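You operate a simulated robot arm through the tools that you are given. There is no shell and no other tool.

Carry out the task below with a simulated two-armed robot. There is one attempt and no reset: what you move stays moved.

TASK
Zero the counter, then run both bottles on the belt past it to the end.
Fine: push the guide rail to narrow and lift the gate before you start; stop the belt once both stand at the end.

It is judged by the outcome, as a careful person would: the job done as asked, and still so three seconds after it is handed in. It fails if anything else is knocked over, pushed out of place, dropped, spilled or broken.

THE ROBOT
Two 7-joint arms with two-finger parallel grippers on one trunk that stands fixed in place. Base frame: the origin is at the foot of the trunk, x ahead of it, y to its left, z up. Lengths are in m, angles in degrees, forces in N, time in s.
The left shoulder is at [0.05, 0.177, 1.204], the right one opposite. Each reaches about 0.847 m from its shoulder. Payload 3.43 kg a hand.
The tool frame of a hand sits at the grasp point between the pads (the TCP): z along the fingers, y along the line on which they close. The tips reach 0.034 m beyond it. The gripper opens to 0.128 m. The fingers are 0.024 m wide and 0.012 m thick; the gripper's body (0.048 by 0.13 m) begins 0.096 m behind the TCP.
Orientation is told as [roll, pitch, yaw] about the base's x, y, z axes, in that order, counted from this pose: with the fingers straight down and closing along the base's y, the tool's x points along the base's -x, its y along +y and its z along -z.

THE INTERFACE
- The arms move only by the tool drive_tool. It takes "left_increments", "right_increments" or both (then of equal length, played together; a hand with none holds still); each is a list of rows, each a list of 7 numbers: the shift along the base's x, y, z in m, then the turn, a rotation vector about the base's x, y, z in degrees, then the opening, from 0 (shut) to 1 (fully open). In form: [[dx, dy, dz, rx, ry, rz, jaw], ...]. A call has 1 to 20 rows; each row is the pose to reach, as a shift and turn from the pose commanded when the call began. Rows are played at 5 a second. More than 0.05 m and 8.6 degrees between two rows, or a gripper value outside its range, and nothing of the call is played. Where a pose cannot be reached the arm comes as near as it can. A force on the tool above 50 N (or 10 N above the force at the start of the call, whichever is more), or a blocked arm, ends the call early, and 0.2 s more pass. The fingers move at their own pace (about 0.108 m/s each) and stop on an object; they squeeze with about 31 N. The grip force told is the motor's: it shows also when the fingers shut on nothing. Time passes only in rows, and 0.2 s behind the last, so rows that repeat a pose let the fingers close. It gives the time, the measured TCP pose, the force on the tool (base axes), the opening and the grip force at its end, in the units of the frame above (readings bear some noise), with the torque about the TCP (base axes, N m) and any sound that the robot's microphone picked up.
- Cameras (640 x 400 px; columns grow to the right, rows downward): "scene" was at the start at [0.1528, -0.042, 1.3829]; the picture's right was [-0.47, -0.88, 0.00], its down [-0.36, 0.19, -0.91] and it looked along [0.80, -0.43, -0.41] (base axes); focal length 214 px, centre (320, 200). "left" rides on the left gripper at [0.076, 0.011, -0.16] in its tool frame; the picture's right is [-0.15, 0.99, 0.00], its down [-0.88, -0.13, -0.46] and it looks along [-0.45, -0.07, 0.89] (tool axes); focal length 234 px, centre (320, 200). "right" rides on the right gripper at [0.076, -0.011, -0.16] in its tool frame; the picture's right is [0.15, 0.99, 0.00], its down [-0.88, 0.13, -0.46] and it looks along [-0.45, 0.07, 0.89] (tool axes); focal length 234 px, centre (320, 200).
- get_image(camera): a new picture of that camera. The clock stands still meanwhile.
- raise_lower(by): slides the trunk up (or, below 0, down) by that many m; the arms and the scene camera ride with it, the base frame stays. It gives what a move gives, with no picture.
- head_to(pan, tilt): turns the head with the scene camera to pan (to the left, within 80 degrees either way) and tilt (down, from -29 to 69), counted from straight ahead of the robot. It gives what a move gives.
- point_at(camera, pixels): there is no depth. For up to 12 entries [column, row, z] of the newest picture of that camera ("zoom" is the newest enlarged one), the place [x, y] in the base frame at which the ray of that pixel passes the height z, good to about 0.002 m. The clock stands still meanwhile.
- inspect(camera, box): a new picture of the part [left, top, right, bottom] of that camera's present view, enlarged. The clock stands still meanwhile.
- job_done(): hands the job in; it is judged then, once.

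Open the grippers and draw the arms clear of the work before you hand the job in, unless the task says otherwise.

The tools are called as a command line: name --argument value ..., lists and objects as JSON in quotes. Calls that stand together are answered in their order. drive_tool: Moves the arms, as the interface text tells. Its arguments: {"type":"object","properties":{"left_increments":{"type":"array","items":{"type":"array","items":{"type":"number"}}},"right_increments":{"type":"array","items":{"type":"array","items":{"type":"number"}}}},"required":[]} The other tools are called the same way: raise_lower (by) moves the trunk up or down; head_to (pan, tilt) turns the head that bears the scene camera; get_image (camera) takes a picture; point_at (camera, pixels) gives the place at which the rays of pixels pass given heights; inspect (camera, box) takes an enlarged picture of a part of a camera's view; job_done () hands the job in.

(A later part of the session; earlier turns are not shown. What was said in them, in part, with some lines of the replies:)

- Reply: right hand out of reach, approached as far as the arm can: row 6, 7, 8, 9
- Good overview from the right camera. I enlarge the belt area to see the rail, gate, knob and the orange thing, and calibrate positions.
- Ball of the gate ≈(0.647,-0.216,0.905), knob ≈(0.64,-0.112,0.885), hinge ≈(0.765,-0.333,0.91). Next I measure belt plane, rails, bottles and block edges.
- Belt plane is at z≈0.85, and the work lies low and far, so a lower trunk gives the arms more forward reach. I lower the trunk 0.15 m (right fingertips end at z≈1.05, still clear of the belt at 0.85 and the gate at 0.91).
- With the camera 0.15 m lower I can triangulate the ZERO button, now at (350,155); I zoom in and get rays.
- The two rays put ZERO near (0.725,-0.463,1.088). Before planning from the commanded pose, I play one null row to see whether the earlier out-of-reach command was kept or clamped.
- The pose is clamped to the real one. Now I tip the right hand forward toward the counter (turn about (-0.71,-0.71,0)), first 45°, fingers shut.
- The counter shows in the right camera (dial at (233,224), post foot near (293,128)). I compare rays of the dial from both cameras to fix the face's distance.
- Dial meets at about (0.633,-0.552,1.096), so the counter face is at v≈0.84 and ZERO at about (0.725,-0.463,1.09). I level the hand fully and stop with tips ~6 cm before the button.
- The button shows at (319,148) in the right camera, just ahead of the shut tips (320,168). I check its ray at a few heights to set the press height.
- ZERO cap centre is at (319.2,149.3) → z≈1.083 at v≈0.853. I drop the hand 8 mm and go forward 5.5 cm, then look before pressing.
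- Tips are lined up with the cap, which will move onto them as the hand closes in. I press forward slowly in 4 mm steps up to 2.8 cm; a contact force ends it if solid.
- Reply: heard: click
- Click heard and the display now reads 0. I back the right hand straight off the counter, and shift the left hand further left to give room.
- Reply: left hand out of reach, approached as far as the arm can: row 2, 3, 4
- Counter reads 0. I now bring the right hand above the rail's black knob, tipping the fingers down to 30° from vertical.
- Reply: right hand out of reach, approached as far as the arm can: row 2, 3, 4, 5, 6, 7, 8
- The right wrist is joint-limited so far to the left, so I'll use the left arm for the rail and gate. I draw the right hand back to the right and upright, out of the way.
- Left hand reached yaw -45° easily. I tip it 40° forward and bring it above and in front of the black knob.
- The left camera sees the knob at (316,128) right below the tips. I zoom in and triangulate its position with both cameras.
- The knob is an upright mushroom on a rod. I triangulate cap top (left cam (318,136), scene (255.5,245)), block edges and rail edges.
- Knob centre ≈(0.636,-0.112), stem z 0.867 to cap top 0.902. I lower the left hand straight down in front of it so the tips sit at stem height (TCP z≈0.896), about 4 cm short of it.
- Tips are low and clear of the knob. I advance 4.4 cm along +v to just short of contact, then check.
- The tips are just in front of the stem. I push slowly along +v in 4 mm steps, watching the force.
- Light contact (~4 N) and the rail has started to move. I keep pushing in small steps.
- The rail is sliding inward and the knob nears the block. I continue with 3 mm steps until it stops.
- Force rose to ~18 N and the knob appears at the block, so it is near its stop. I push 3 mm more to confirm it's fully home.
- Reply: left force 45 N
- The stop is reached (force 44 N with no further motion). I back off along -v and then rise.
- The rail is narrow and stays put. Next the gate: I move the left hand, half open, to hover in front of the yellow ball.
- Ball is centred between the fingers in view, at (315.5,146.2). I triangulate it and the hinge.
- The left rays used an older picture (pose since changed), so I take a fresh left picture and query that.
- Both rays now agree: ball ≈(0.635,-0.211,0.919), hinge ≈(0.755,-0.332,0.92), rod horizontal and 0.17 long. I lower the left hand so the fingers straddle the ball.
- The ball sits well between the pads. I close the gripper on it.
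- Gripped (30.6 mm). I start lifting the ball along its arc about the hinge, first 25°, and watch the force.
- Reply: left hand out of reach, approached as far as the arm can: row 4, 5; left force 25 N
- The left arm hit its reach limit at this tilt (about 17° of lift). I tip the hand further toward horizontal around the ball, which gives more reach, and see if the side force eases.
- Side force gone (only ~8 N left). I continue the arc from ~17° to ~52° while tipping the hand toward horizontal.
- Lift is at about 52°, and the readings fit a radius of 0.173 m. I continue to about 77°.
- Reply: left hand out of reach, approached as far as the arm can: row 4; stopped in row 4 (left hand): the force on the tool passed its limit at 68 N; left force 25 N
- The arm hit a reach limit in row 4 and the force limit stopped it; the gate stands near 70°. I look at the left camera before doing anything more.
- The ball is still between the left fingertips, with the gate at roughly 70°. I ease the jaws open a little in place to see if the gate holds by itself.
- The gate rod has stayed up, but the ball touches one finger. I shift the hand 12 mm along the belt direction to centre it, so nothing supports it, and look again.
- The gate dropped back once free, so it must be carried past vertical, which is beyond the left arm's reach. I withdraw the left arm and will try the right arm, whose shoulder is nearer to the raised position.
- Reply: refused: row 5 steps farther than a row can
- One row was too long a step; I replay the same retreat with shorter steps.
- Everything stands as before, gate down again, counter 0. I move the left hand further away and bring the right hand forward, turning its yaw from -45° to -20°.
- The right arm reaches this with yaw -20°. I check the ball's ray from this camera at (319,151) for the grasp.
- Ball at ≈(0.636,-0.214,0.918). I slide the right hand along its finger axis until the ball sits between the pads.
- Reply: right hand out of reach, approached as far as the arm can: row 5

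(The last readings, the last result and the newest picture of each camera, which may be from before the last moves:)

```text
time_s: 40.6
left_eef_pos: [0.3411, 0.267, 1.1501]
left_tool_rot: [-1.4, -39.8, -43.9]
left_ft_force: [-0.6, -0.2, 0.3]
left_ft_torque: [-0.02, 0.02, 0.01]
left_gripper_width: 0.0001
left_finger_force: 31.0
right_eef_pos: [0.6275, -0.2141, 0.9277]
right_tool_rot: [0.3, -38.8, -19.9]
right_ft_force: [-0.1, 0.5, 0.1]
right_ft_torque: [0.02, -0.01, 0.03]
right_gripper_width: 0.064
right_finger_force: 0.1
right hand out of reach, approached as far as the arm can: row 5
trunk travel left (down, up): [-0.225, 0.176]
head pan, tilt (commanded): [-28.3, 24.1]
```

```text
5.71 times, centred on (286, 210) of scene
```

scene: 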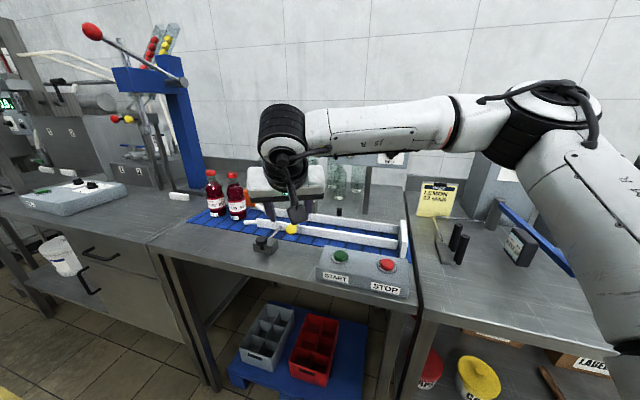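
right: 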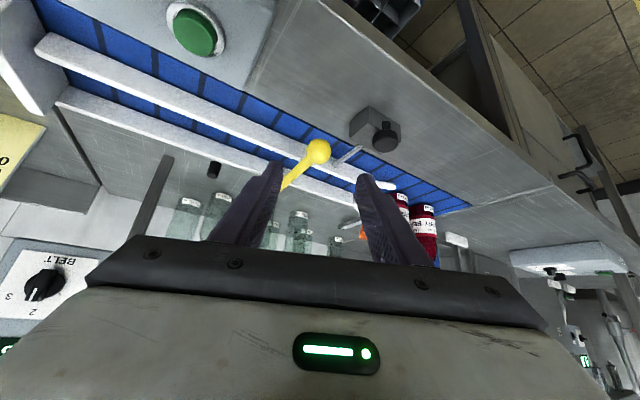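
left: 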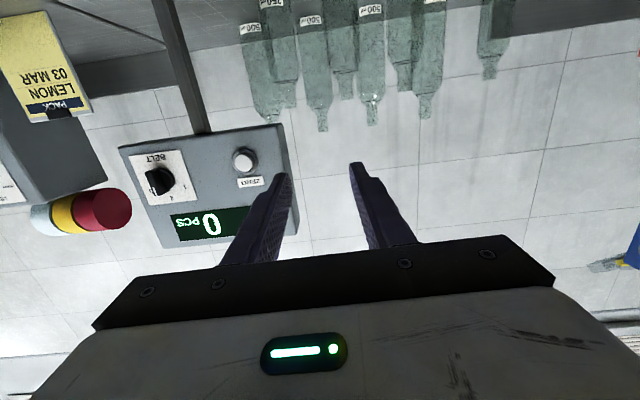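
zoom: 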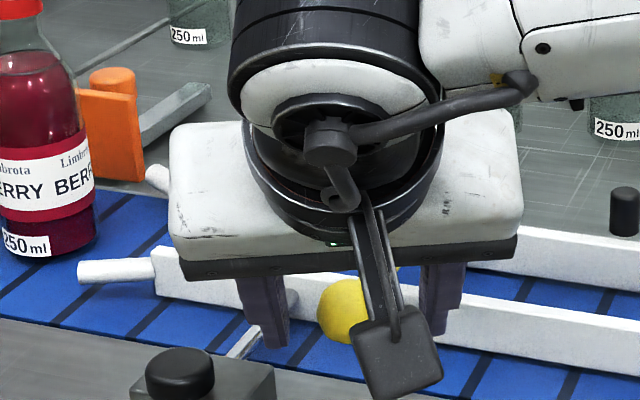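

The ball is between the pads. I close the right gripper on it.

drive_tool --right_increments '[[0, 0, 0, 0, 0, 0, 0.35], [0, 0, 0, 0, 0, 0, 0.2], [0, 0, 0, 0, 0, 0, 0.1], [0, 0, 0, 0, 0, 0, 0.1]]'

inspect --camera "right" --box '[200, 90, 440, 240]'

```text
time_s: 41.6
left_eef_pos: [0.342, 0.2679, 1.1485]
left_tool_rot: [-1.5, -39.9, -43.7]
left_ft_force: [0.0, 0.2, 0.5]
left_ft_torque: [-0.01, -0.03, -0.01]
left_gripper_width: 0.0
left_finger_force: 30.7
right_eef_pos: [0.6287, -0.2115, 0.9295]
right_tool_rot: [0.4, -38.8, -19.7]
right_ft_force: [9.2, 12.0, -0.7]
right_ft_torque: [0.18, -0.33, 0.29]
right_gripper_width: 0.0306
right_finger_force: 44.7
trunk travel left (down, up): [-0.225, 0.176]
head pan, tilt (commanded): [-28.3, 24.1]
```

```text
2.67 times, centred on (320, 165) of right
```

zoom: 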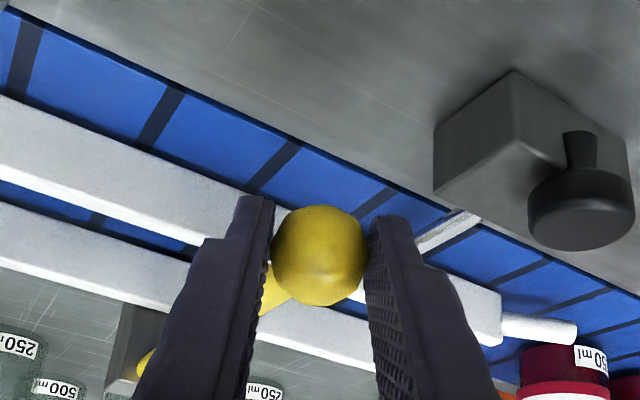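

Gripped at 30.6 mm with a slight side load of ~15 N. I lift along the arc, first to about 20°, correcting the small offset.

drive_tool --right_increments '[[0.001, 0.0022, 0.0157, -1.1, -3.0, 0, 0.1], [0.002, 0.001, 0.0302, -2.1, -5.8, 0, 0.1], [0.0039, -0.0012, 0.0445, -3.1, -8.6, 0, 0.1], [0.0067, -0.0043, 0.0584, -4.2, -11.5, 0, 0.1]]'

inspect --camera "right" --box '[200, 90, 440, 240]'

```text
time_s: 42.6
left_eef_pos: [0.3413, 0.2682, 1.1494]
left_tool_rot: [-1.4, -40.0, -43.9]
left_ft_force: [-0.1, 0.0, 0.1]
left_ft_torque: [-0.02, 0.01, -0.02]
left_gripper_width: 0.0
left_finger_force: 31.2
right_eef_pos: [0.6334, -0.2172, 0.9865]
right_tool_rot: [0.1, -50.8, -19.9]
right_ft_force: [-3.6, 11.1, -3.7]
right_ft_torque: [0.47, 1.33, 0.26]
right_gripper_width: 0.0308
right_finger_force: 45.3
trunk travel left (down, up): [-0.225, 0.176]
head pan, tilt (commanded): [-28.3, 24.1]
```

```text
2.67 times, centred on (320, 165) of right
```

zoom: 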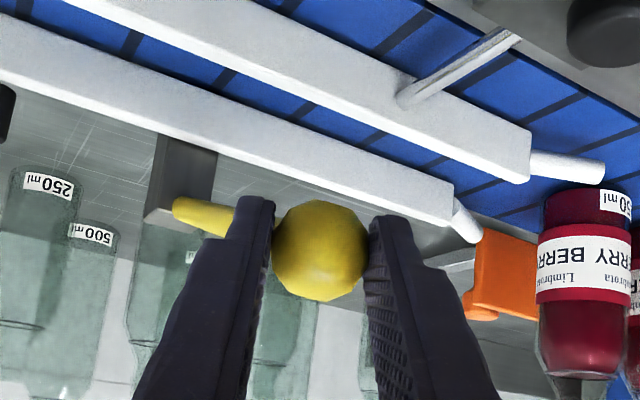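

Lift works; loads are modest (~12 N). I continue the arc from 20° to 60°.

drive_tool --right_increments '[[0.0037, -0.0036, 0.0134, -1.0, -2.8, 0, 0.1], [0.0083, -0.0082, 0.0263, -2.0, -5.6, 0, 0.1], [0.0137, -0.0137, 0.0384, -3.1, -8.4, 0, 0.1], [0.0199, -0.02, 0.0499, -4.1, -11.2, 0, 0.1], [0.0269, -0.027, 0.0604, -5.1, -14.1, 0, 0.1], [0.0345, -0.0346, 0.07, -6.2, -16.9, 0, 0.1], [0.0428, -0.043, 0.0788, -7.0, -19.3, 0, 0.1], [0.0517, -0.052, 0.0864, -7.9, -21.6, 0, 0.1]]'

get_image --camera "right"

get_image --camera "scene"

```text
time_s: 44.4
left_eef_pos: [0.3424, 0.2685, 1.1487]
left_tool_rot: [-1.5, -39.8, -44.0]
left_ft_force: [-0.8, 0.0, 0.0]
left_ft_torque: [-0.02, 0.01, 0.02]
left_gripper_width: 0.0
left_finger_force: 30.3
right_eef_pos: [0.6838, -0.2677, 1.0752]
right_tool_rot: [-0.2, -74.3, -19.5]
right_ft_force: [-0.9, 11.8, 2.5]
right_ft_torque: [0.79, 1.07, -0.11]
right_gripper_width: 0.0299
right_finger_force: 45.0
trunk travel left (down, up): [-0.225, 0.176]
head pan, tilt (commanded): [-28.3, 24.1]
```

```text
taken
```

right: 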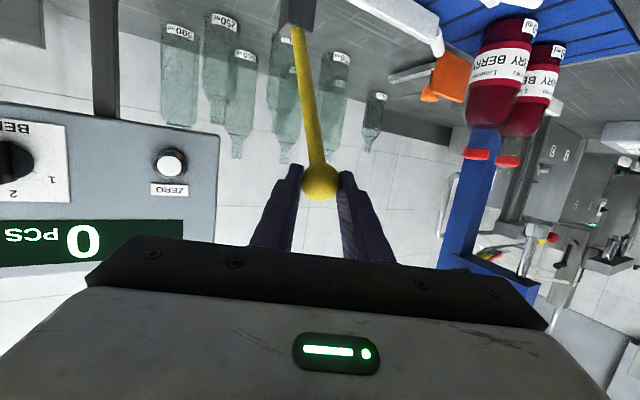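

```text
taken
```

scene: 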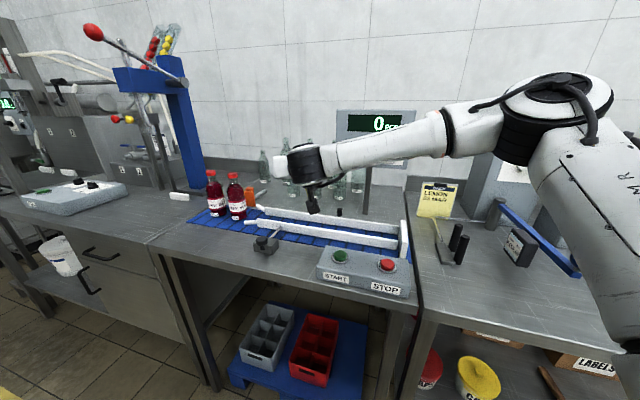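

The gate is at 60° with light loads. Before going past vertical I check how near the glass bottles behind the hinge stand.

inspect --camera "right" --box '[150, 0, 410, 162]'

point_at --camera "right" --pixels '[[297, 30, 0.92], [285, 35, 0.85], [335, 55, 0.85], [335, 150, 1.0], [290, 155, 1.0], [245, 50, 0.85], [376, 95, 0.85]]'

point_at --camera "scene" --pixels '[[315, 199, 0.847], [292, 198, 0.847], [335, 200, 0.847], [340, 199, 0.847]]'

```text
2.46 times, centred on (280, 81) of right
```

zoom: 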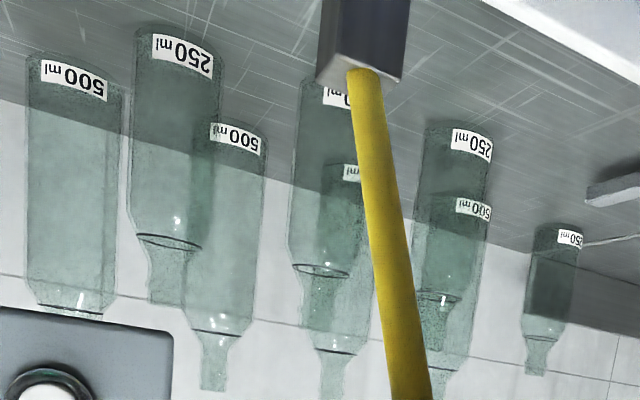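

```text
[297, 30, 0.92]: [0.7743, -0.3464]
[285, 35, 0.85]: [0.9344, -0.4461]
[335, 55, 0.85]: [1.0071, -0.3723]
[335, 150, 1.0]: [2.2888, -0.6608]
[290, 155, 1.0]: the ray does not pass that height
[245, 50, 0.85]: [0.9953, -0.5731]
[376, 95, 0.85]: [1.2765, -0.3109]
```

```text
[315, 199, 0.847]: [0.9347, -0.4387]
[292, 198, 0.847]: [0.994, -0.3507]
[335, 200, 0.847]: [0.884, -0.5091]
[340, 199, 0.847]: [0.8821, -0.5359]
```

Nearest glass bottle front is at v≈0.97, well clear of the raised ball (v≈0.8). I carry the gate on to about 95°.

drive_tool --right_increments '[[0.0093, -0.0094, 0.0065, -0.7, -1.9, 0, 0.1], [0.0191, -0.0192, 0.0119, -1.4, -3.8, 0, 0.1], [0.0292, -0.0294, 0.016, -2.1, -5.6, 0, 0.1], [0.0396, -0.0398, 0.0189, -2.7, -7.5, 0, 0.1], [0.0501, -0.0503, 0.0206, -3.1, -8.5, 0, 0.1], [0.0608, -0.061, 0.0211, -3.4, -9.4, 0, 0.1], [0.0714, -0.0717, 0.0202, -3.8, -10.3, 0, 0.1]]'

get_image --camera "right"

get_image --camera "scene"

```text
time_s: 46.0
left_eef_pos: [0.3411, 0.27, 1.1493]
left_tool_rot: [-1.5, -40.0, -43.9]
left_ft_force: [-0.4, 0.7, -0.3]
left_ft_torque: [0.05, -0.01, 0.03]
left_gripper_width: 0.0002
left_finger_force: 31.0
right_eef_pos: [0.755, -0.3384, 1.0987]
right_tool_rot: [-2.1, -85.4, -17.7]
right_ft_force: [8.2, 14.3, 17.1]
right_ft_torque: [0.34, 0.54, -0.11]
right_gripper_width: 0.03
right_finger_force: 45.1
trunk travel left (down, up): [-0.225, 0.176]
head pan, tilt (commanded): [-28.3, 24.1]
```

```text
taken
```

right: 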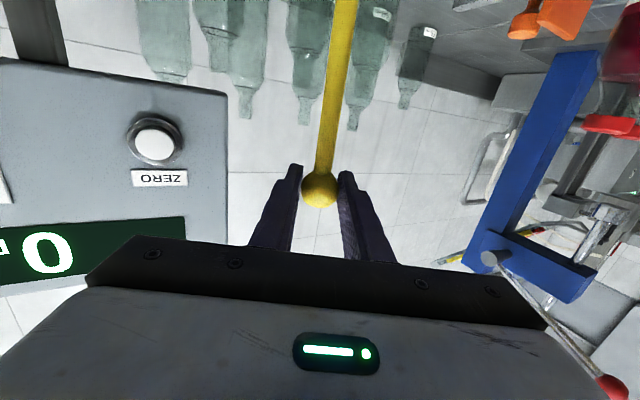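

```text
taken
```

scene: 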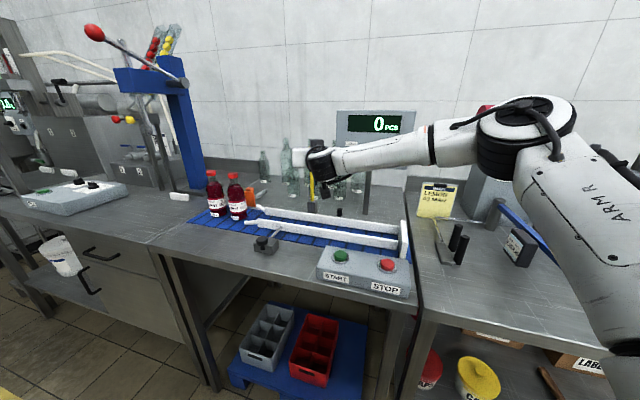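

The gate stands just past vertical (~95°) with the ball still held. I ease it on a few degrees more, feeling for a stop.

drive_tool --right_increments '[[0.0053, -0.0053, 0.0015, 0, 0, 0, 0.1], [0.0106, -0.0105, 0.001, 0, 0, 0, 0.1], [0.0158, -0.0158, -0.001, 0, 0, 0, 0.1]]'

inspect --camera "scene" --box '[270, 130, 366, 220]'

```text
time_s: 46.8
left_eef_pos: [0.3398, 0.2695, 1.1494]
left_tool_rot: [-1.4, -40.1, -43.9]
left_ft_force: [0.4, -0.7, 0.4]
left_ft_torque: [0.02, -0.03, 0.0]
left_gripper_width: 0.0
left_finger_force: 30.8
right_eef_pos: [0.7721, -0.3541, 1.0967]
right_tool_rot: [-2.2, -85.3, -17.6]
right_ft_force: [2.5, 15.9, 15.4]
right_ft_torque: [0.16, 0.41, -0.16]
right_gripper_width: 0.03
right_finger_force: 44.9
trunk travel left (down, up): [-0.225, 0.176]
head pan, tilt (commanded): [-28.3, 24.1]
```

```text
4.44 times, centred on (318, 175) of scene
```

zoom: 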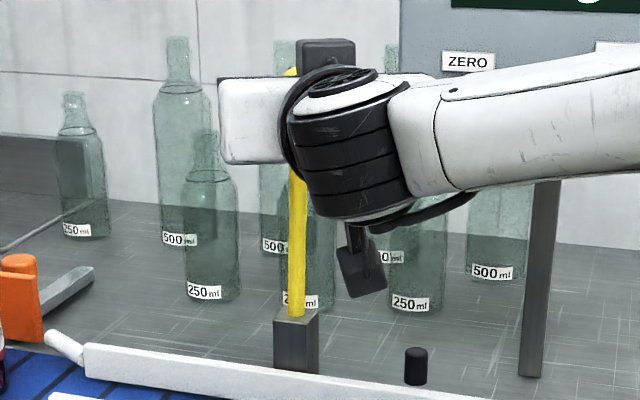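

No stop yet at ~103°. I go on another few degrees gently.

drive_tool --right_increments '[[0.005, -0.005, -0.0015, 0, 0, 0, 0.1], [0.01, -0.01, -0.0035, 0, 0, 0, 0.1], [0.015, -0.015, -0.006, 0, 0, 0, 0.1]]'

get_image --camera "right"

```text
time_s: 47.6
left_eef_pos: [0.3369, 0.2718, 1.1506]
left_tool_rot: [-1.4, -40.3, -43.9]
left_ft_force: [0.3, 0.3, 0.1]
left_ft_torque: [0.02, -0.01, -0.01]
left_gripper_width: 0.0
left_finger_force: 30.7
right_eef_pos: [0.7829, -0.3596, 1.0934]
right_tool_rot: [-3.6, -85.2, -15.1]
right_ft_force: [-29.1, 33.5, 11.2]
right_ft_torque: [-0.21, -0.12, -0.15]
right_gripper_width: 0.0304
right_finger_force: 45.5
trunk travel left (down, up): [-0.225, 0.176]
head pan, tilt (commanded): [-28.3, 24.1]
```

```text
taken
```

right: 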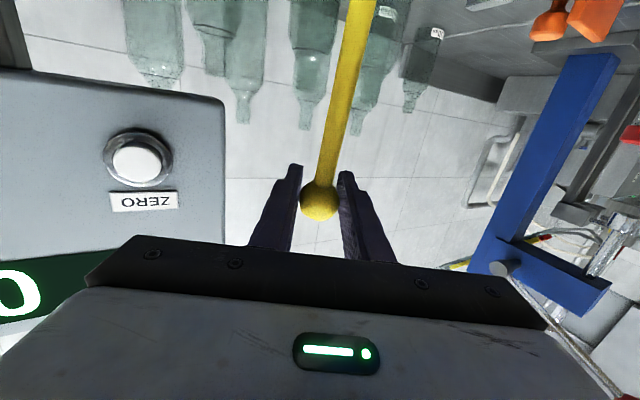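

A stop is felt (44 N against +v) at about 107°. I ease back a few mm to unload, then open the jaws and see if the gate stays.

drive_tool --right_increments '[[-0.004, 0.004, 0.001, 0, 0, 0, 0.1], [-0.007, 0.008, 0.002, 0, 0, 0, 0.1], [-0.007, 0.008, 0.002, 0, 0, 0, 0.28], [-0.007, 0.008, 0.002, 0, 0, 0, 0.36], [-0.007, 0.008, 0.002, 0, 0, 0, 0.4]]'

get_image --camera "right"

inspect --camera "scene" --box '[270, 130, 366, 220]'

```text
time_s: 48.8
left_eef_pos: [0.3429, 0.2667, 1.1496]
left_tool_rot: [-1.4, -39.9, -43.9]
left_ft_force: [-0.7, 0.0, 0.5]
left_ft_torque: [0.01, -0.02, -0.02]
left_gripper_width: 0.0003
left_finger_force: 31.5
right_eef_pos: [0.7802, -0.3673, 1.0893]
right_tool_rot: [-1.4, -84.9, -18.6]
right_ft_force: [0.1, -0.1, -0.9]
right_ft_torque: [-0.04, -0.02, -0.07]
right_gripper_width: 0.0516
right_finger_force: 0.4
trunk travel left (down, up): [-0.225, 0.176]
head pan, tilt (commanded): [-28.3, 24.1]
```

```text
taken
```

right: 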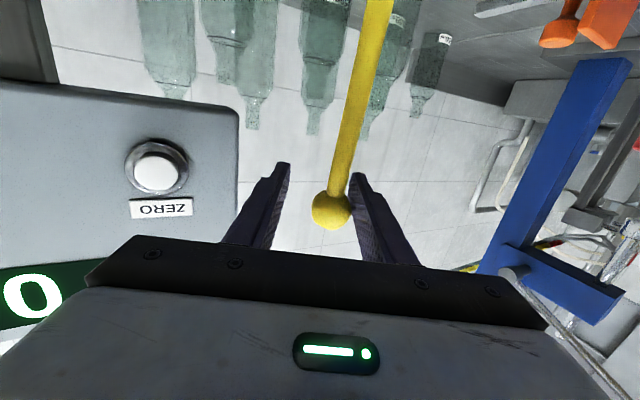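

```text
4.44 times, centred on (318, 175) of scene
```

zoom: 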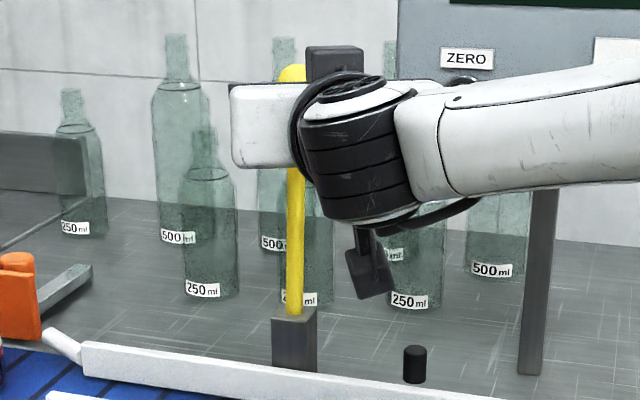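

The jaws are off the ball and the gate leans back on its stop. I open a bit wider, centre the hand on the ball, then draw straight back along the finger axis.

drive_tool --right_increments '[[0.0015, 0.004, 0, 0, 0, 0, 0.55], [0.0027, 0.0075, 0, 0, 0, 0, 0.6], [-0.006, 0.0107, 0, 0, 0, 0, 0.6], [-0.02, 0.0158, 0, 0, 0, 0, 0.6], [-0.035, 0.0212, 0, 0, 0, 0, 0.6], [-0.06, 0.0303, 0, 0, 0, 0, 0.6], [-0.09, 0.0412, 0, 0, 0, 0, 0.6]]'

get_image --camera "right"

get_image --camera "scene"

```text
time_s: 50.4
left_eef_pos: [0.34, 0.2683, 1.1502]
left_tool_rot: [-1.4, -39.9, -43.8]
left_ft_force: [-0.4, -0.6, 0.0]
left_ft_torque: [-0.03, -0.03, -0.02]
left_gripper_width: 0.0002
left_finger_force: 30.9
right_eef_pos: [0.6891, -0.3248, 1.0887]
right_tool_rot: [-1.5, -85.0, -18.4]
right_ft_force: [-0.1, -0.2, -0.3]
right_ft_torque: [-0.02, -0.02, 0.0]
right_gripper_width: 0.0765
right_finger_force: 0.0
trunk travel left (down, up): [-0.225, 0.176]
head pan, tilt (commanded): [-28.3, 24.1]
```

```text
taken
```

right: 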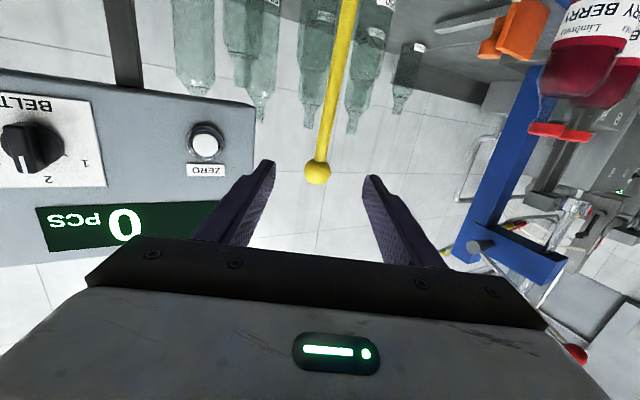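

```text
taken
```

scene: 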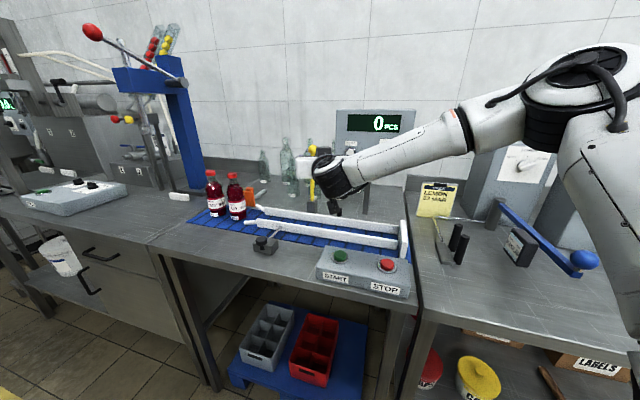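

The gate stays up by itself, the counter still reads 0, and both bottles stand. I swing the right hand back and upright toward the START button.

drive_tool --right_increments '[[-0.019, 0.002, 0, 2.6, 7.2, 0, 0.4], [-0.038, 0.004, 0, 5.3, 14.5, 0, 0.2], [-0.057, 0.007, 0, 7.9, 21.8, 0, 0], [-0.076, 0.009, 0, 10.6, 29.0, 0, 0], [-0.095, 0.011, 0, 13.2, 36.3, 0, 0], [-0.114, 0.014, 0, 15.9, 43.6, 0, 0], [-0.133, 0.016, 0, 18.5, 50.8, 0, 0], [-0.152, 0.018, 0, 21.1, 58.1, 0, 0], [-0.171, 0.02, 0, 23.8, 65.4, 0, 0], [-0.19, 0.023, 0, 26.4, 72.6, 0, 0], [-0.209, 0.025, 0, 29.1, 79.9, 0, 0]]'

get_image --camera "scene"

```text
time_s: 52.8
left_eef_pos: [0.341, 0.2668, 1.1509]
left_tool_rot: [-1.5, -39.9, -43.9]
left_ft_force: [0.4, -0.6, -0.7]
left_ft_torque: [0.0, -0.01, 0.0]
left_gripper_width: 0.0002
left_finger_force: 30.8
right_eef_pos: [0.4821, -0.2993, 1.0877]
right_tool_rot: [0.3, 0.2, -19.8]
right_ft_force: [-0.2, 0.1, 0.3]
right_ft_torque: [0.0, 0.05, -0.01]
right_gripper_width: 0.0
right_finger_force: 31.3
trunk travel left (down, up): [-0.225, 0.176]
head pan, tilt (commanded): [-28.3, 24.1]
```

```text
taken
```

scene: 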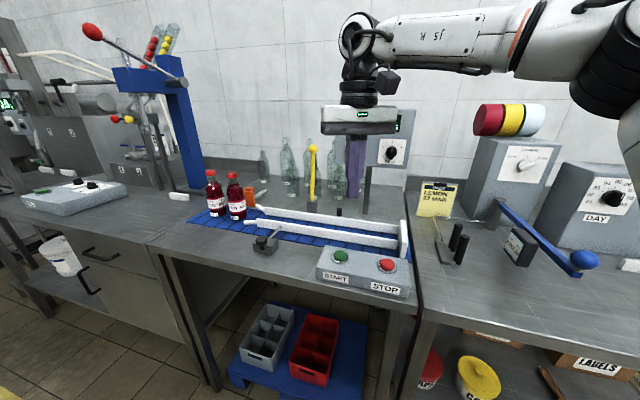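

Now I check the start area, rails and bottles once more in an enlarged view, and look through the right camera at the buttons.

inspect --camera "scene" --box '[185, 160, 345, 260]'

get_image --camera "right"

inspect --camera "scene" --box '[310, 230, 422, 300]'

point_at --camera "zoom" --pixels '[[173, 146, 0.89], [173, 146, 0.9], [173, 146, 0.91], [440, 195, 0.89], [440, 195, 0.9], [440, 195, 0.91]]'

```text
4.00 times, centred on (265, 210) of scene
```

zoom: 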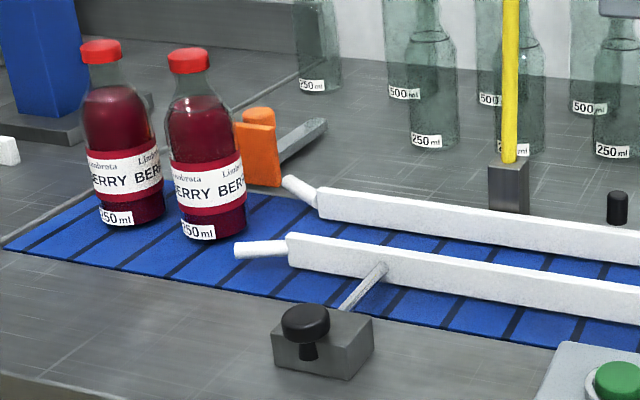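

```text
taken
```

right: 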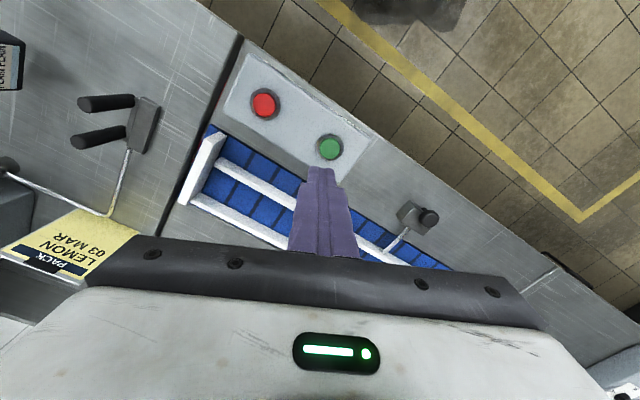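

```text
5.71 times, centred on (366, 265) of scene
```

zoom: 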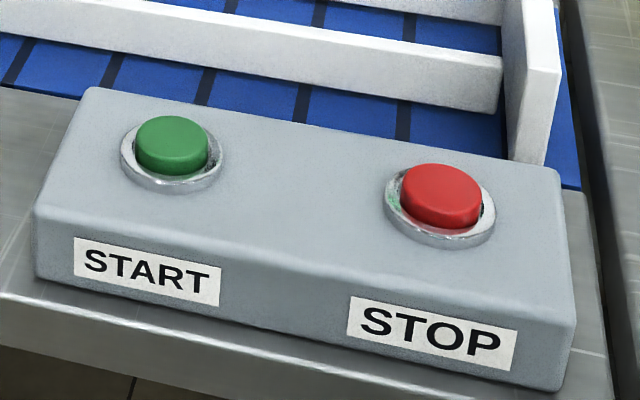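

```text
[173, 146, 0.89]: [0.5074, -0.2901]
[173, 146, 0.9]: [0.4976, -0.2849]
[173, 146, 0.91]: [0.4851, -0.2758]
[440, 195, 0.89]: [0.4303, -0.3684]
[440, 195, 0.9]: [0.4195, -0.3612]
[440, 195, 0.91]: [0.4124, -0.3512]
```

I get the button rays from the right camera too: green (330,147), red (264,104).

point_at --camera "right" --pixels '[[330, 147, 0.89], [330, 147, 0.9], [330, 147, 0.91], [264, 104, 0.89], [264, 104, 0.9], [264, 104, 0.91]]'

```text
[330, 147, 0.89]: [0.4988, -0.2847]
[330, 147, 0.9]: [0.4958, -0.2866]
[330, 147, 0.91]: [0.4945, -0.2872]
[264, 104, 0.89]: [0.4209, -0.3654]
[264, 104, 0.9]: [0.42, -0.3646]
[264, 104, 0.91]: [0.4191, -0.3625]
```

START ≈(0.497,-0.286), STOP ≈(0.420,-0.363), tops at z≈0.899. I move the shut right fingers above START (tips ~5 cm over it), turning to yaw -45° so the hand stays narrow toward the belt.

drive_tool --right_increments '[[0.004, 0.003, -0.025, 0, 0, -6.3, 0], [0.008, 0.007, -0.05, 0, 0, -12.6, 0], [0.012, 0.01, -0.075, 0, 0, -18.9, 0], [0.0149, 0.0133, -0.1, 0, 0, -25.2, 0]]'

get_image --camera "right"

inspect --camera "scene" --box '[300, 210, 412, 280]'

```text
time_s: 53.8
left_eef_pos: [0.342, 0.2664, 1.15]
left_tool_rot: [-1.4, -40.0, -43.9]
left_ft_force: [0.3, 0.8, -0.2]
left_ft_torque: [-0.01, -0.04, 0.02]
left_gripper_width: 0.0
left_finger_force: 30.6
right_eef_pos: [0.4959, -0.2854, 0.9876]
right_tool_rot: [0.2, 0.1, -45.2]
right_ft_force: [-0.6, 0.3, -0.2]
right_ft_torque: [0.0, -0.01, 0.02]
right_gripper_width: 0.0001
right_finger_force: 31.0
trunk travel left (down, up): [-0.225, 0.176]
head pan, tilt (commanded): [-28.3, 24.1]
```

```text
taken
```

right: 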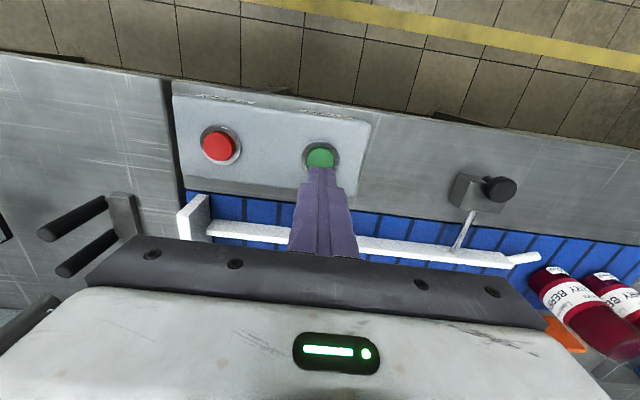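

```text
5.71 times, centred on (356, 245) of scene
```

zoom: 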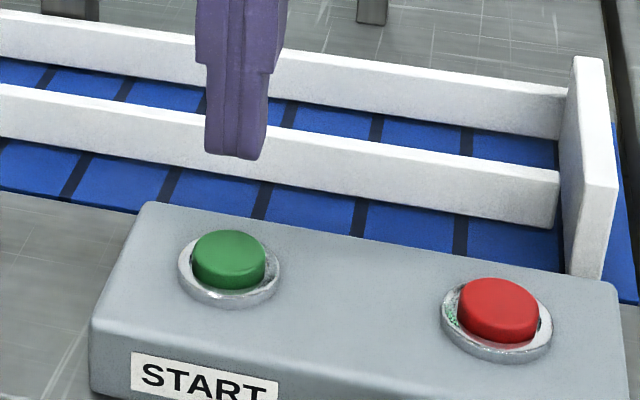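

Tips hang over START. I verify alignment by the button's ray, then press.

point_at --camera "right" --pixels '[[320, 157, 0.89], [320, 157, 0.9], [219, 145, 0.89], [219, 145, 0.9]]'

inspect --camera "right" --box '[180, 100, 372, 220]'

```text
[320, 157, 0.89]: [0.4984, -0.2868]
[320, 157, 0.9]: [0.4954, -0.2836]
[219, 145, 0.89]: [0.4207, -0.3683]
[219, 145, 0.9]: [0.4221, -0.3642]
```

```text
3.33 times, centred on (276, 160) of right
```

zoom: 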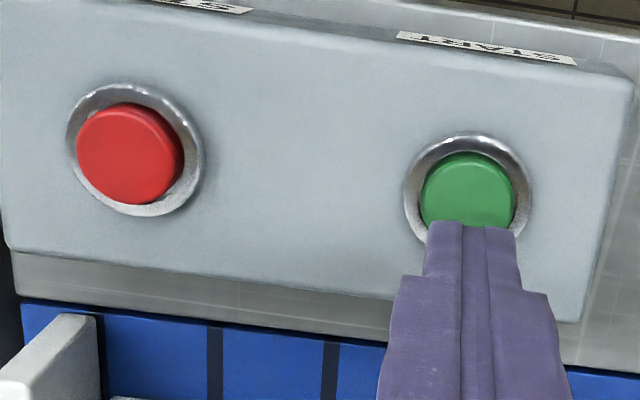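

Aligned. I press START slowly downward now and listen for the click.

drive_tool --right_increments '[[0.0005, 0, -0.025, 0, 0, 0, 0], [0.0005, 0, -0.045, 0, 0, 0, 0], [0.0005, 0, -0.052, 0, 0, 0, 0], [0.0005, 0, -0.056, 0, 0, 0, 0], [0.0005, 0, -0.06, 0, 0, 0, 0]]'

get_image --camera "scene"

```text
time_s: 55.0
left_eef_pos: [0.341, 0.2677, 1.1516]
left_tool_rot: [-1.3, -39.9, -44.1]
left_ft_force: [0.3, -0.1, -0.3]
left_ft_torque: [0.04, 0.0, -0.02]
left_gripper_width: 0.0
left_finger_force: 30.9
right_eef_pos: [0.4965, -0.2855, 0.932]
right_tool_rot: [0.4, -0.1, -45.1]
right_ft_force: [-3.8, -3.0, 15.0]
right_ft_torque: [-0.09, 0.13, 0.0]
right_gripper_width: 0.0
right_finger_force: 30.6
trunk travel left (down, up): [-0.225, 0.176]
head pan, tilt (commanded): [-28.3, 24.1]
heard: click
```

```text
taken
```

scene: 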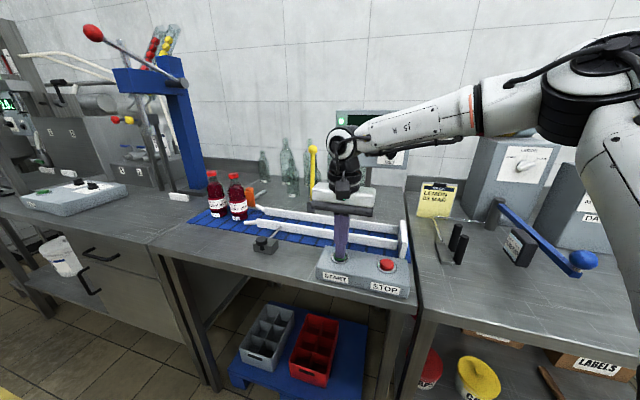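

Click heard and the bottles have begun to move. I lift off and move over STOP, ready to press.

drive_tool --right_increments '[[0, 0, 0.03, 0, 0, 0, 0], [-0.015, -0.015, 0.05, 0, 0, 0, 0], [-0.046, -0.046, 0.05, 0, 0, 0, 0], [-0.0765, -0.0775, 0.05, 0, 0, 0, 0]]'

get_image --camera "scene"

get_image --camera "right"

```text
time_s: 56.0
left_eef_pos: [0.3412, 0.2672, 1.1503]
left_tool_rot: [-1.2, -39.9, -43.9]
left_ft_force: [0.0, 0.4, -0.3]
left_ft_torque: [0.01, 0.02, 0.0]
left_gripper_width: 0.0
left_finger_force: 30.9
right_eef_pos: [0.4181, -0.3641, 0.98]
right_tool_rot: [0.2, 0.0, -45.0]
right_ft_force: [-0.3, 0.0, -0.1]
right_ft_torque: [-0.02, -0.02, -0.01]
right_gripper_width: 0.0
right_finger_force: 31.0
trunk travel left (down, up): [-0.225, 0.176]
head pan, tilt (commanded): [-28.3, 24.1]
```

```text
taken
```

scene: 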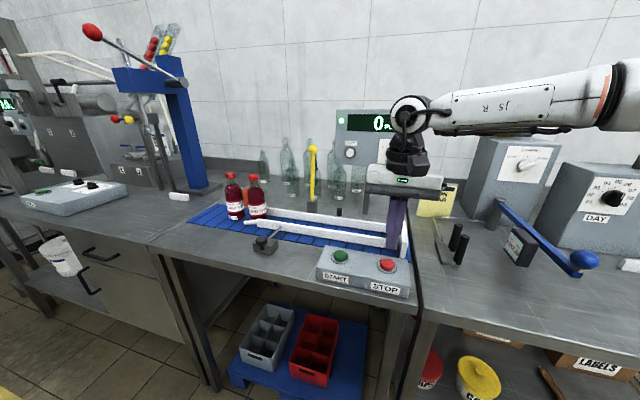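

```text
taken
```

right: 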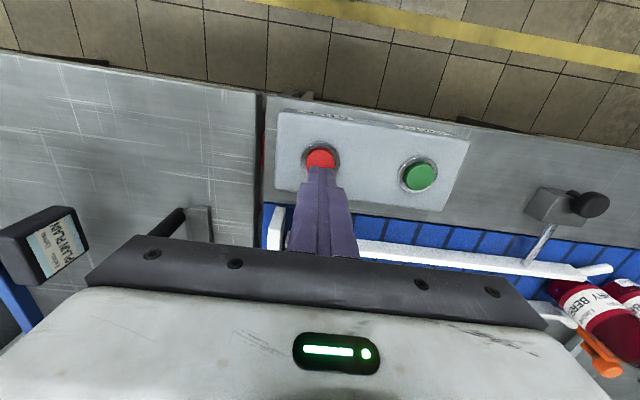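

The belt runs; the lead bottle is at (258,195), nearing the rail entry. I look at the entry closely before letting more time pass.

inspect --camera "scene" --box '[200, 160, 344, 250]'

```text
4.44 times, centred on (272, 205) of scene
```

zoom: 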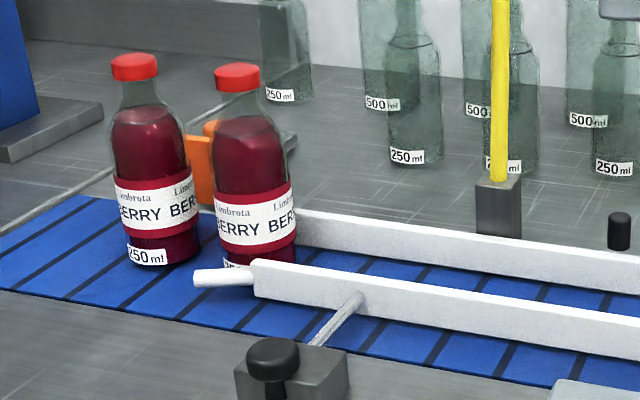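

The lead bottle is entering between the rails upright. I hold still for about a second and look again.

drive_tool --right_increments '[[0, 0, 0, 0, 0, 0, 0], [0, 0, 0, 0, 0, 0, 0], [0, 0, 0, 0, 0, 0, 0], [0, 0, 0, 0, 0, 0, 0]]'

inspect --camera "scene" --box '[200, 100, 424, 260]'

```text
time_s: 57.0
left_eef_pos: [0.3424, 0.2667, 1.1494]
left_tool_rot: [-1.4, -40.0, -43.9]
left_ft_force: [0.7, 0.7, 0.1]
left_ft_torque: [0.01, 0.02, -0.03]
left_gripper_width: 0.0002
left_finger_force: 30.9
right_eef_pos: [0.4201, -0.3639, 0.9788]
right_tool_rot: [0.3, 0.1, -45.1]
right_ft_force: [0.0, -0.4, 0.4]
right_ft_torque: [0.01, 0.0, -0.04]
right_gripper_width: 0.0
right_finger_force: 31.4
trunk travel left (down, up): [-0.225, 0.176]
head pan, tilt (commanded): [-28.3, 24.1]
```

```text
2.50 times, centred on (312, 180) of scene
```

zoom: 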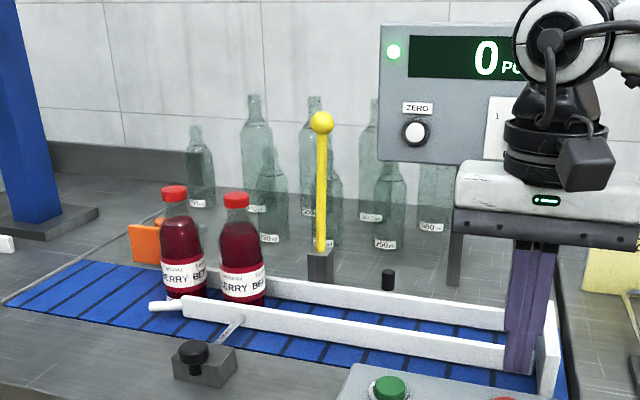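

Both bottles are upright, in the rails and moving; count still 0. I wait further.

drive_tool --right_increments '[[0, 0, 0, 0, 0, 0, 0], [0, 0, 0, 0, 0, 0, 0], [0, 0, 0, 0, 0, 0, 0], [0, 0, 0, 0, 0, 0, 0], [0, 0, 0, 0, 0, 0, 0], [0, 0, 0, 0, 0, 0, 0]]'

inspect --camera "scene" --box '[200, 100, 424, 260]'

```text
time_s: 58.4
left_eef_pos: [0.3417, 0.2672, 1.1497]
left_tool_rot: [-1.5, -39.9, -43.8]
left_ft_force: [0.6, -0.5, 0.5]
left_ft_torque: [-0.02, 0.05, -0.01]
left_gripper_width: 0.0002
left_finger_force: 31.3
right_eef_pos: [0.4201, -0.3626, 0.9796]
right_tool_rot: [0.2, 0.1, -45.1]
right_ft_force: [0.1, 0.0, -0.5]
right_ft_torque: [0.0, 0.01, -0.01]
right_gripper_width: 0.0002
right_finger_force: 31.2
trunk travel left (down, up): [-0.225, 0.176]
head pan, tilt (commanded): [-28.3, 24.1]
```

```text
2.50 times, centred on (312, 180) of scene
```

zoom: 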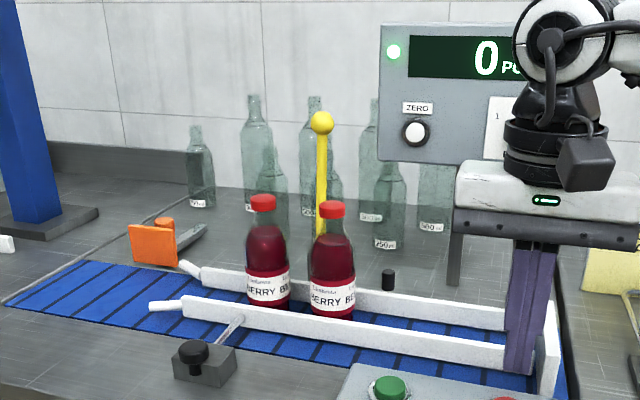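

The lead bottle is passing the raised gate freely. I wait another 1.4 s.

drive_tool --right_increments '[[0, 0, 0, 0, 0, 0, 0], [0, 0, 0, 0, 0, 0, 0], [0, 0, 0, 0, 0, 0, 0], [0, 0, 0, 0, 0, 0, 0], [0, 0, 0, 0, 0, 0, 0], [0, 0, 0, 0, 0, 0, 0]]'

inspect --camera "scene" --box '[200, 100, 424, 260]'

```text
time_s: 59.8
left_eef_pos: [0.3413, 0.2681, 1.1497]
left_tool_rot: [-1.4, -40.0, -43.9]
left_ft_force: [0.0, -0.1, -0.3]
left_ft_torque: [0.03, 0.01, 0.01]
left_gripper_width: 0.0003
left_finger_force: 31.5
right_eef_pos: [0.4197, -0.3635, 0.9798]
right_tool_rot: [0.1, 0.1, -45.1]
right_ft_force: [0.2, 0.0, -0.2]
right_ft_torque: [-0.02, 0.01, -0.02]
right_gripper_width: 0.0
right_finger_force: 31.0
trunk travel left (down, up): [-0.225, 0.176]
head pan, tilt (commanded): [-28.3, 24.1]
```

```text
2.50 times, centred on (312, 180) of scene
```

zoom: 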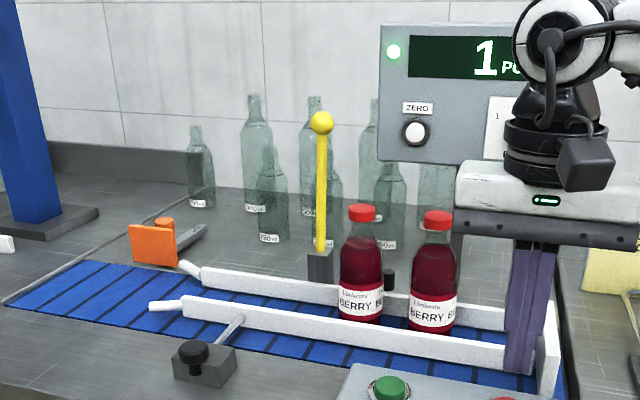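

Count shows 1 and the second bottle nears the sensor. I wait about 1.2 s more.

drive_tool --right_increments '[[0, 0, 0, 0, 0, 0, 0], [0, 0, 0, 0, 0, 0, 0], [0, 0, 0, 0, 0, 0, 0], [0, 0, 0, 0, 0, 0, 0], [0, 0, 0, 0, 0, 0, 0]]'

inspect --camera "scene" --box '[200, 100, 424, 260]'

get_image --camera "right"

```text
time_s: 61.0
left_eef_pos: [0.3423, 0.2664, 1.1499]
left_tool_rot: [-1.3, -39.8, -43.9]
left_ft_force: [-0.3, 0.6, 0.2]
left_ft_torque: [0.02, -0.06, 0.03]
left_gripper_width: 0.0
left_finger_force: 31.2
right_eef_pos: [0.4198, -0.3628, 0.9793]
right_tool_rot: [0.3, 0.1, -45.1]
right_ft_force: [-0.4, 0.7, -0.1]
right_ft_torque: [0.0, 0.0, 0.0]
right_gripper_width: 0.0
right_finger_force: 31.4
trunk travel left (down, up): [-0.225, 0.176]
head pan, tilt (commanded): [-28.3, 24.1]
```

```text
2.50 times, centred on (312, 180) of scene
```

zoom: 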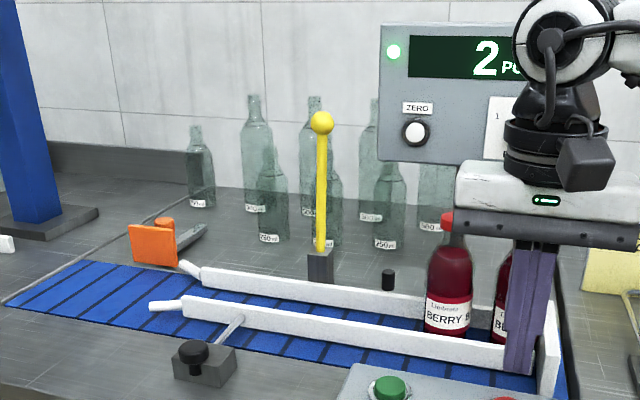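

```text
taken
```

right: 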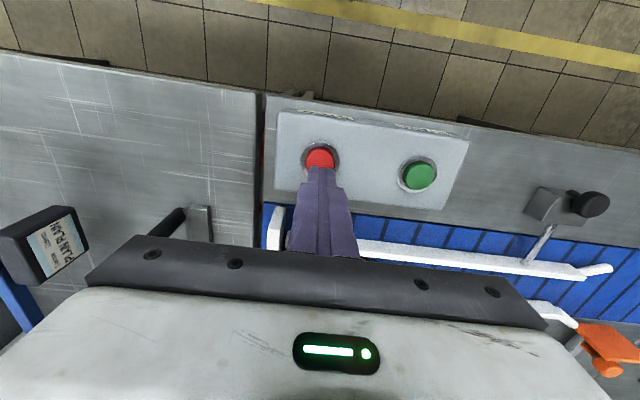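

Count is 2. The lead bottle is nearly at the end plate; I wait while lowering the tips to about 2 cm above STOP.

drive_tool --right_increments '[[0, 0, -0.008, 0, 0, 0, 0], [0, 0, -0.016, 0, 0, 0, 0], [0, 0, -0.024, 0, 0, 0, 0]]'

inspect --camera "scene" --box '[312, 160, 424, 240]'

```text
time_s: 61.8
left_eef_pos: [0.3422, 0.2669, 1.1508]
left_tool_rot: [-1.4, -39.9, -43.9]
left_ft_force: [0.3, -0.6, -0.3]
left_ft_torque: [-0.04, 0.0, 0.07]
left_gripper_width: 0.0
left_finger_force: 31.2
right_eef_pos: [0.4188, -0.3635, 0.9554]
right_tool_rot: [0.2, 0.2, -45.1]
right_ft_force: [-0.6, -0.2, 0.5]
right_ft_torque: [0.0, -0.03, 0.01]
right_gripper_width: 0.0
right_finger_force: 31.2
trunk travel left (down, up): [-0.225, 0.176]
head pan, tilt (commanded): [-28.3, 24.1]
```

```text
5.00 times, centred on (368, 200) of scene
```

zoom: 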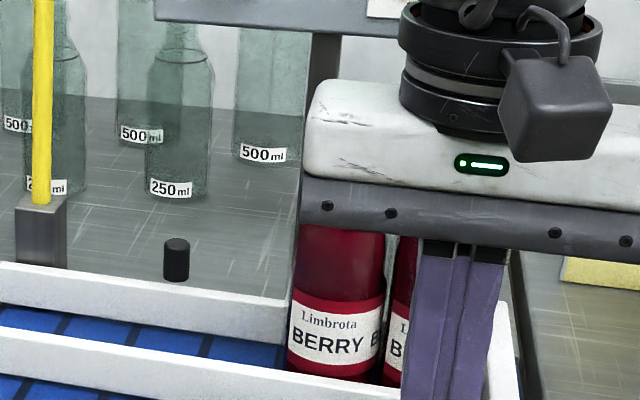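

Both bottles are close together near the plate. I wait another half second to see whether they have stopped advancing.

drive_tool --right_increments '[[0, 0, 0, 0, 0, 0, 0], [0, 0, 0, 0, 0, 0, 0]]'

inspect --camera "scene" --box '[312, 160, 424, 240]'

```text
time_s: 62.4
left_eef_pos: [0.3416, 0.2677, 1.1492]
left_tool_rot: [-1.5, -40.0, -43.9]
left_ft_force: [0.3, 0.3, 0.4]
left_ft_torque: [0.01, 0.03, 0.03]
left_gripper_width: 0.0002
left_finger_force: 31.1
right_eef_pos: [0.4191, -0.3632, 0.955]
right_tool_rot: [0.1, 0.1, -45.0]
right_ft_force: [-1.4, 0.4, 0.5]
right_ft_torque: [0.0, -0.02, 0.01]
right_gripper_width: 0.0002
right_finger_force: 31.0
trunk travel left (down, up): [-0.225, 0.176]
head pan, tilt (commanded): [-28.3, 24.1]
```

```text
5.00 times, centred on (368, 200) of scene
```

zoom: 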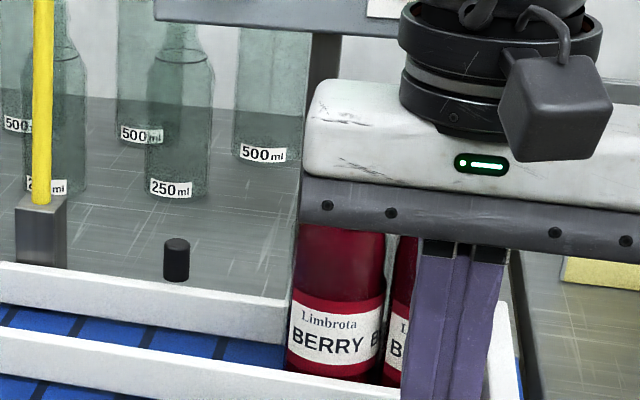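

The bottles no longer advance while the belt slats still move: both stand at the end. I press STOP now.

drive_tool --right_increments '[[0.0005, 0, -0.014, 0, 0, 0, 0], [0.0005, 0, -0.022, 0, 0, 0, 0], [0.0005, 0, -0.026, 0, 0, 0, 0], [0.0005, 0, -0.03, 0, 0, 0, 0]]'

inspect --camera "scene" --box '[200, 100, 424, 260]'

```text
time_s: 63.4
left_eef_pos: [0.3401, 0.2667, 1.1505]
left_tool_rot: [-1.4, -40.0, -44.0]
left_ft_force: [-1.2, -0.2, 0.7]
left_ft_torque: [0.0, -0.02, 0.01]
left_gripper_width: 0.0
left_finger_force: 31.0
right_eef_pos: [0.4184, -0.3638, 0.9297]
right_tool_rot: [0.4, -0.4, -44.9]
right_ft_force: [-4.5, -6.2, 30.2]
right_ft_torque: [-0.13, 0.24, 0.13]
right_gripper_width: 0.0002
right_finger_force: 31.2
trunk travel left (down, up): [-0.225, 0.176]
head pan, tilt (commanded): [-28.3, 24.1]
heard: click
```

```text
2.50 times, centred on (312, 180) of scene
```

zoom: 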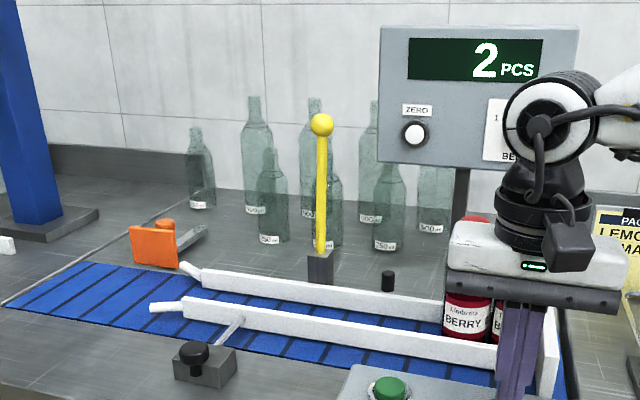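

Click heard, the running light is off and the count is 2. I lift straight up and then draw the right arm back to the right, opening the gripper.

drive_tool --right_increments '[[0, 0, 0.02, 0, 0, 0, 0], [0, 0, 0.06, 0, 0, 0, 0], [0, 0, 0.1, 0, 0, 0, 0], [-0.02, 0, 0.14, 0, 0, 0, 0], [-0.05, -0.01, 0.17, 0, 0, 0, 0], [-0.08, -0.03, 0.19, 0, 0, 0, 0.3], [-0.11, -0.05, 0.2, 0, 0, 0, 0.6]]' --left_increments '[[0, 0, 0, 0, 0, 0, 0.3], [0, 0, 0, 0, 0, 0, 0.6], [0, 0, 0, 0, 0, 0, 0.9], [0, 0, 0, 0, 0, 0, 1], [0, 0, 0, 0, 0, 0, 1], [0, 0, 0, 0, 0, 0, 1], [0, 0, 0, 0, 0, 0, 1]]'

get_image --camera "scene"

inspect --camera "scene" --box '[200, 100, 424, 260]'

```text
time_s: 65.0
left_eef_pos: [0.3424, 0.2661, 1.1501]
left_tool_rot: [-1.4, -39.9, -43.9]
left_ft_force: [-0.3, -0.6, -0.6]
left_ft_torque: [0.02, 0.01, 0.05]
left_gripper_width: 0.1283
left_finger_force: 0.1
right_eef_pos: [0.3119, -0.4145, 1.1258]
right_tool_rot: [0.2, 0.2, -45.0]
right_ft_force: [-0.1, 0.5, -0.9]
right_ft_torque: [0.02, 0.01, 0.0]
right_gripper_width: 0.077
right_finger_force: 0.1
trunk travel left (down, up): [-0.225, 0.176]
head pan, tilt (commanded): [-28.3, 24.1]
```

```text
taken
```

scene: 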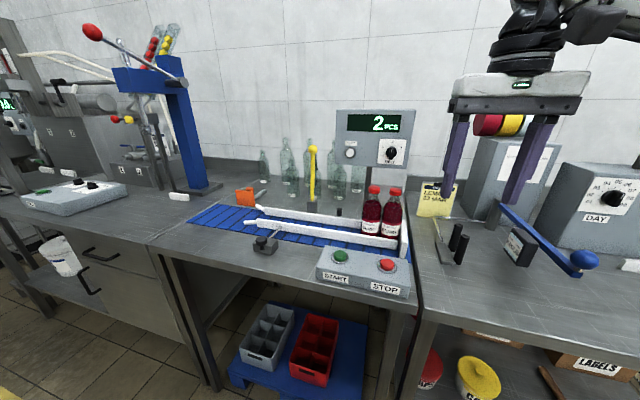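

```text
2.50 times, centred on (312, 180) of scene
```

zoom: 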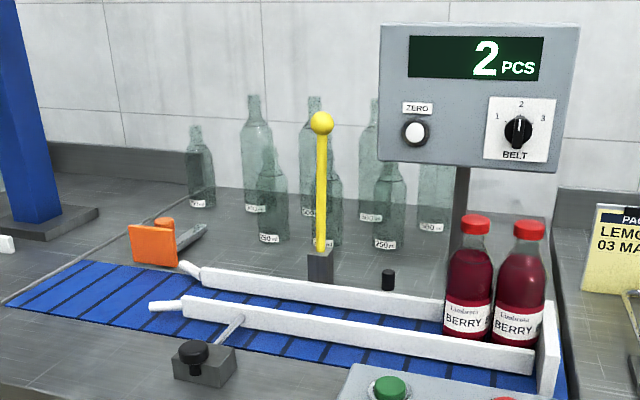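

Both bottles stand at the end plate, count 2, gate up, rail narrow. I open the right gripper fully, hold a second, and check that the belt slats really stand still.

drive_tool --right_increments '[[-0.01, -0.01, 0.01, 0, 0, 0, 1], [-0.02, -0.02, 0.02, 0, 0, 0, 1], [-0.02, -0.02, 0.02, 0, 0, 0, 1], [-0.02, -0.02, 0.02, 0, 0, 0, 1], [-0.02, -0.02, 0.02, 0, 0, 0, 1]]'

inspect --camera "scene" --box '[200, 100, 424, 260]'

```text
time_s: 66.2
left_eef_pos: [0.3419, 0.268, 1.1491]
left_tool_rot: [-1.4, -39.9, -43.9]
left_ft_force: [0.7, -0.6, 0.0]
left_ft_torque: [0.02, -0.02, -0.01]
left_gripper_width: 0.1281
left_finger_force: 0.0
right_eef_pos: [0.2916, -0.4331, 1.1447]
right_tool_rot: [0.3, 0.1, -45.1]
right_ft_force: [-0.1, 0.6, -0.4]
right_ft_torque: [0.01, -0.02, 0.0]
right_gripper_width: 0.1279
right_finger_force: 0.0
trunk travel left (down, up): [-0.225, 0.176]
head pan, tilt (commanded): [-28.3, 24.1]
```

```text
2.50 times, centred on (312, 180) of scene
```

zoom: 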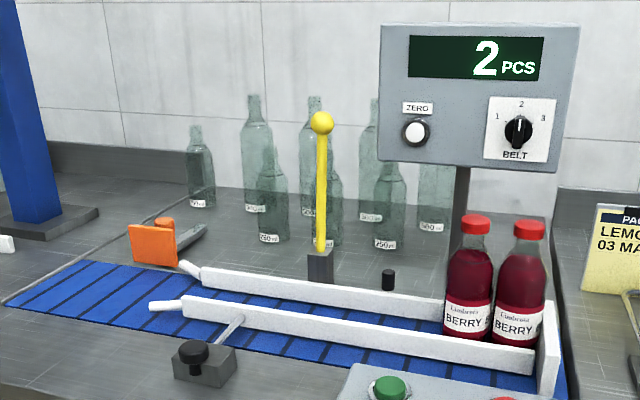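

The slats are unchanged after 1.2 s, so the belt is stopped. Both bottles stand upright at the end, the counter reads 2, the gate is up, the rail is narrow, and both hands are open and clear. I hand the job in.

job_done

```text
The job is handed in.
```

The job is done and handed in. I zeroed the counter, and both bottles ran past it to the end of the belt, where they stand upright against the end plate. The counter reads 2 and the belt is stopped.

- **Guide rail:** I pushed it in to its stop before starting, and it stayed narrow.
- **Gate:** My first lift with the left arm did not reach far enough, and the gate dropped back down when I let go. I lifted it again with the right arm, past vertical to its stop. It stayed up by itself through the run.
- **Belt:** I pressed STOP once neither bottle was moving forward any more. The slats had not moved when I checked again 1.2 s later.
- **Rest of the bench:** In the last pictures nothing else had been knocked over or shifted. Both grippers are open and clear of the work.
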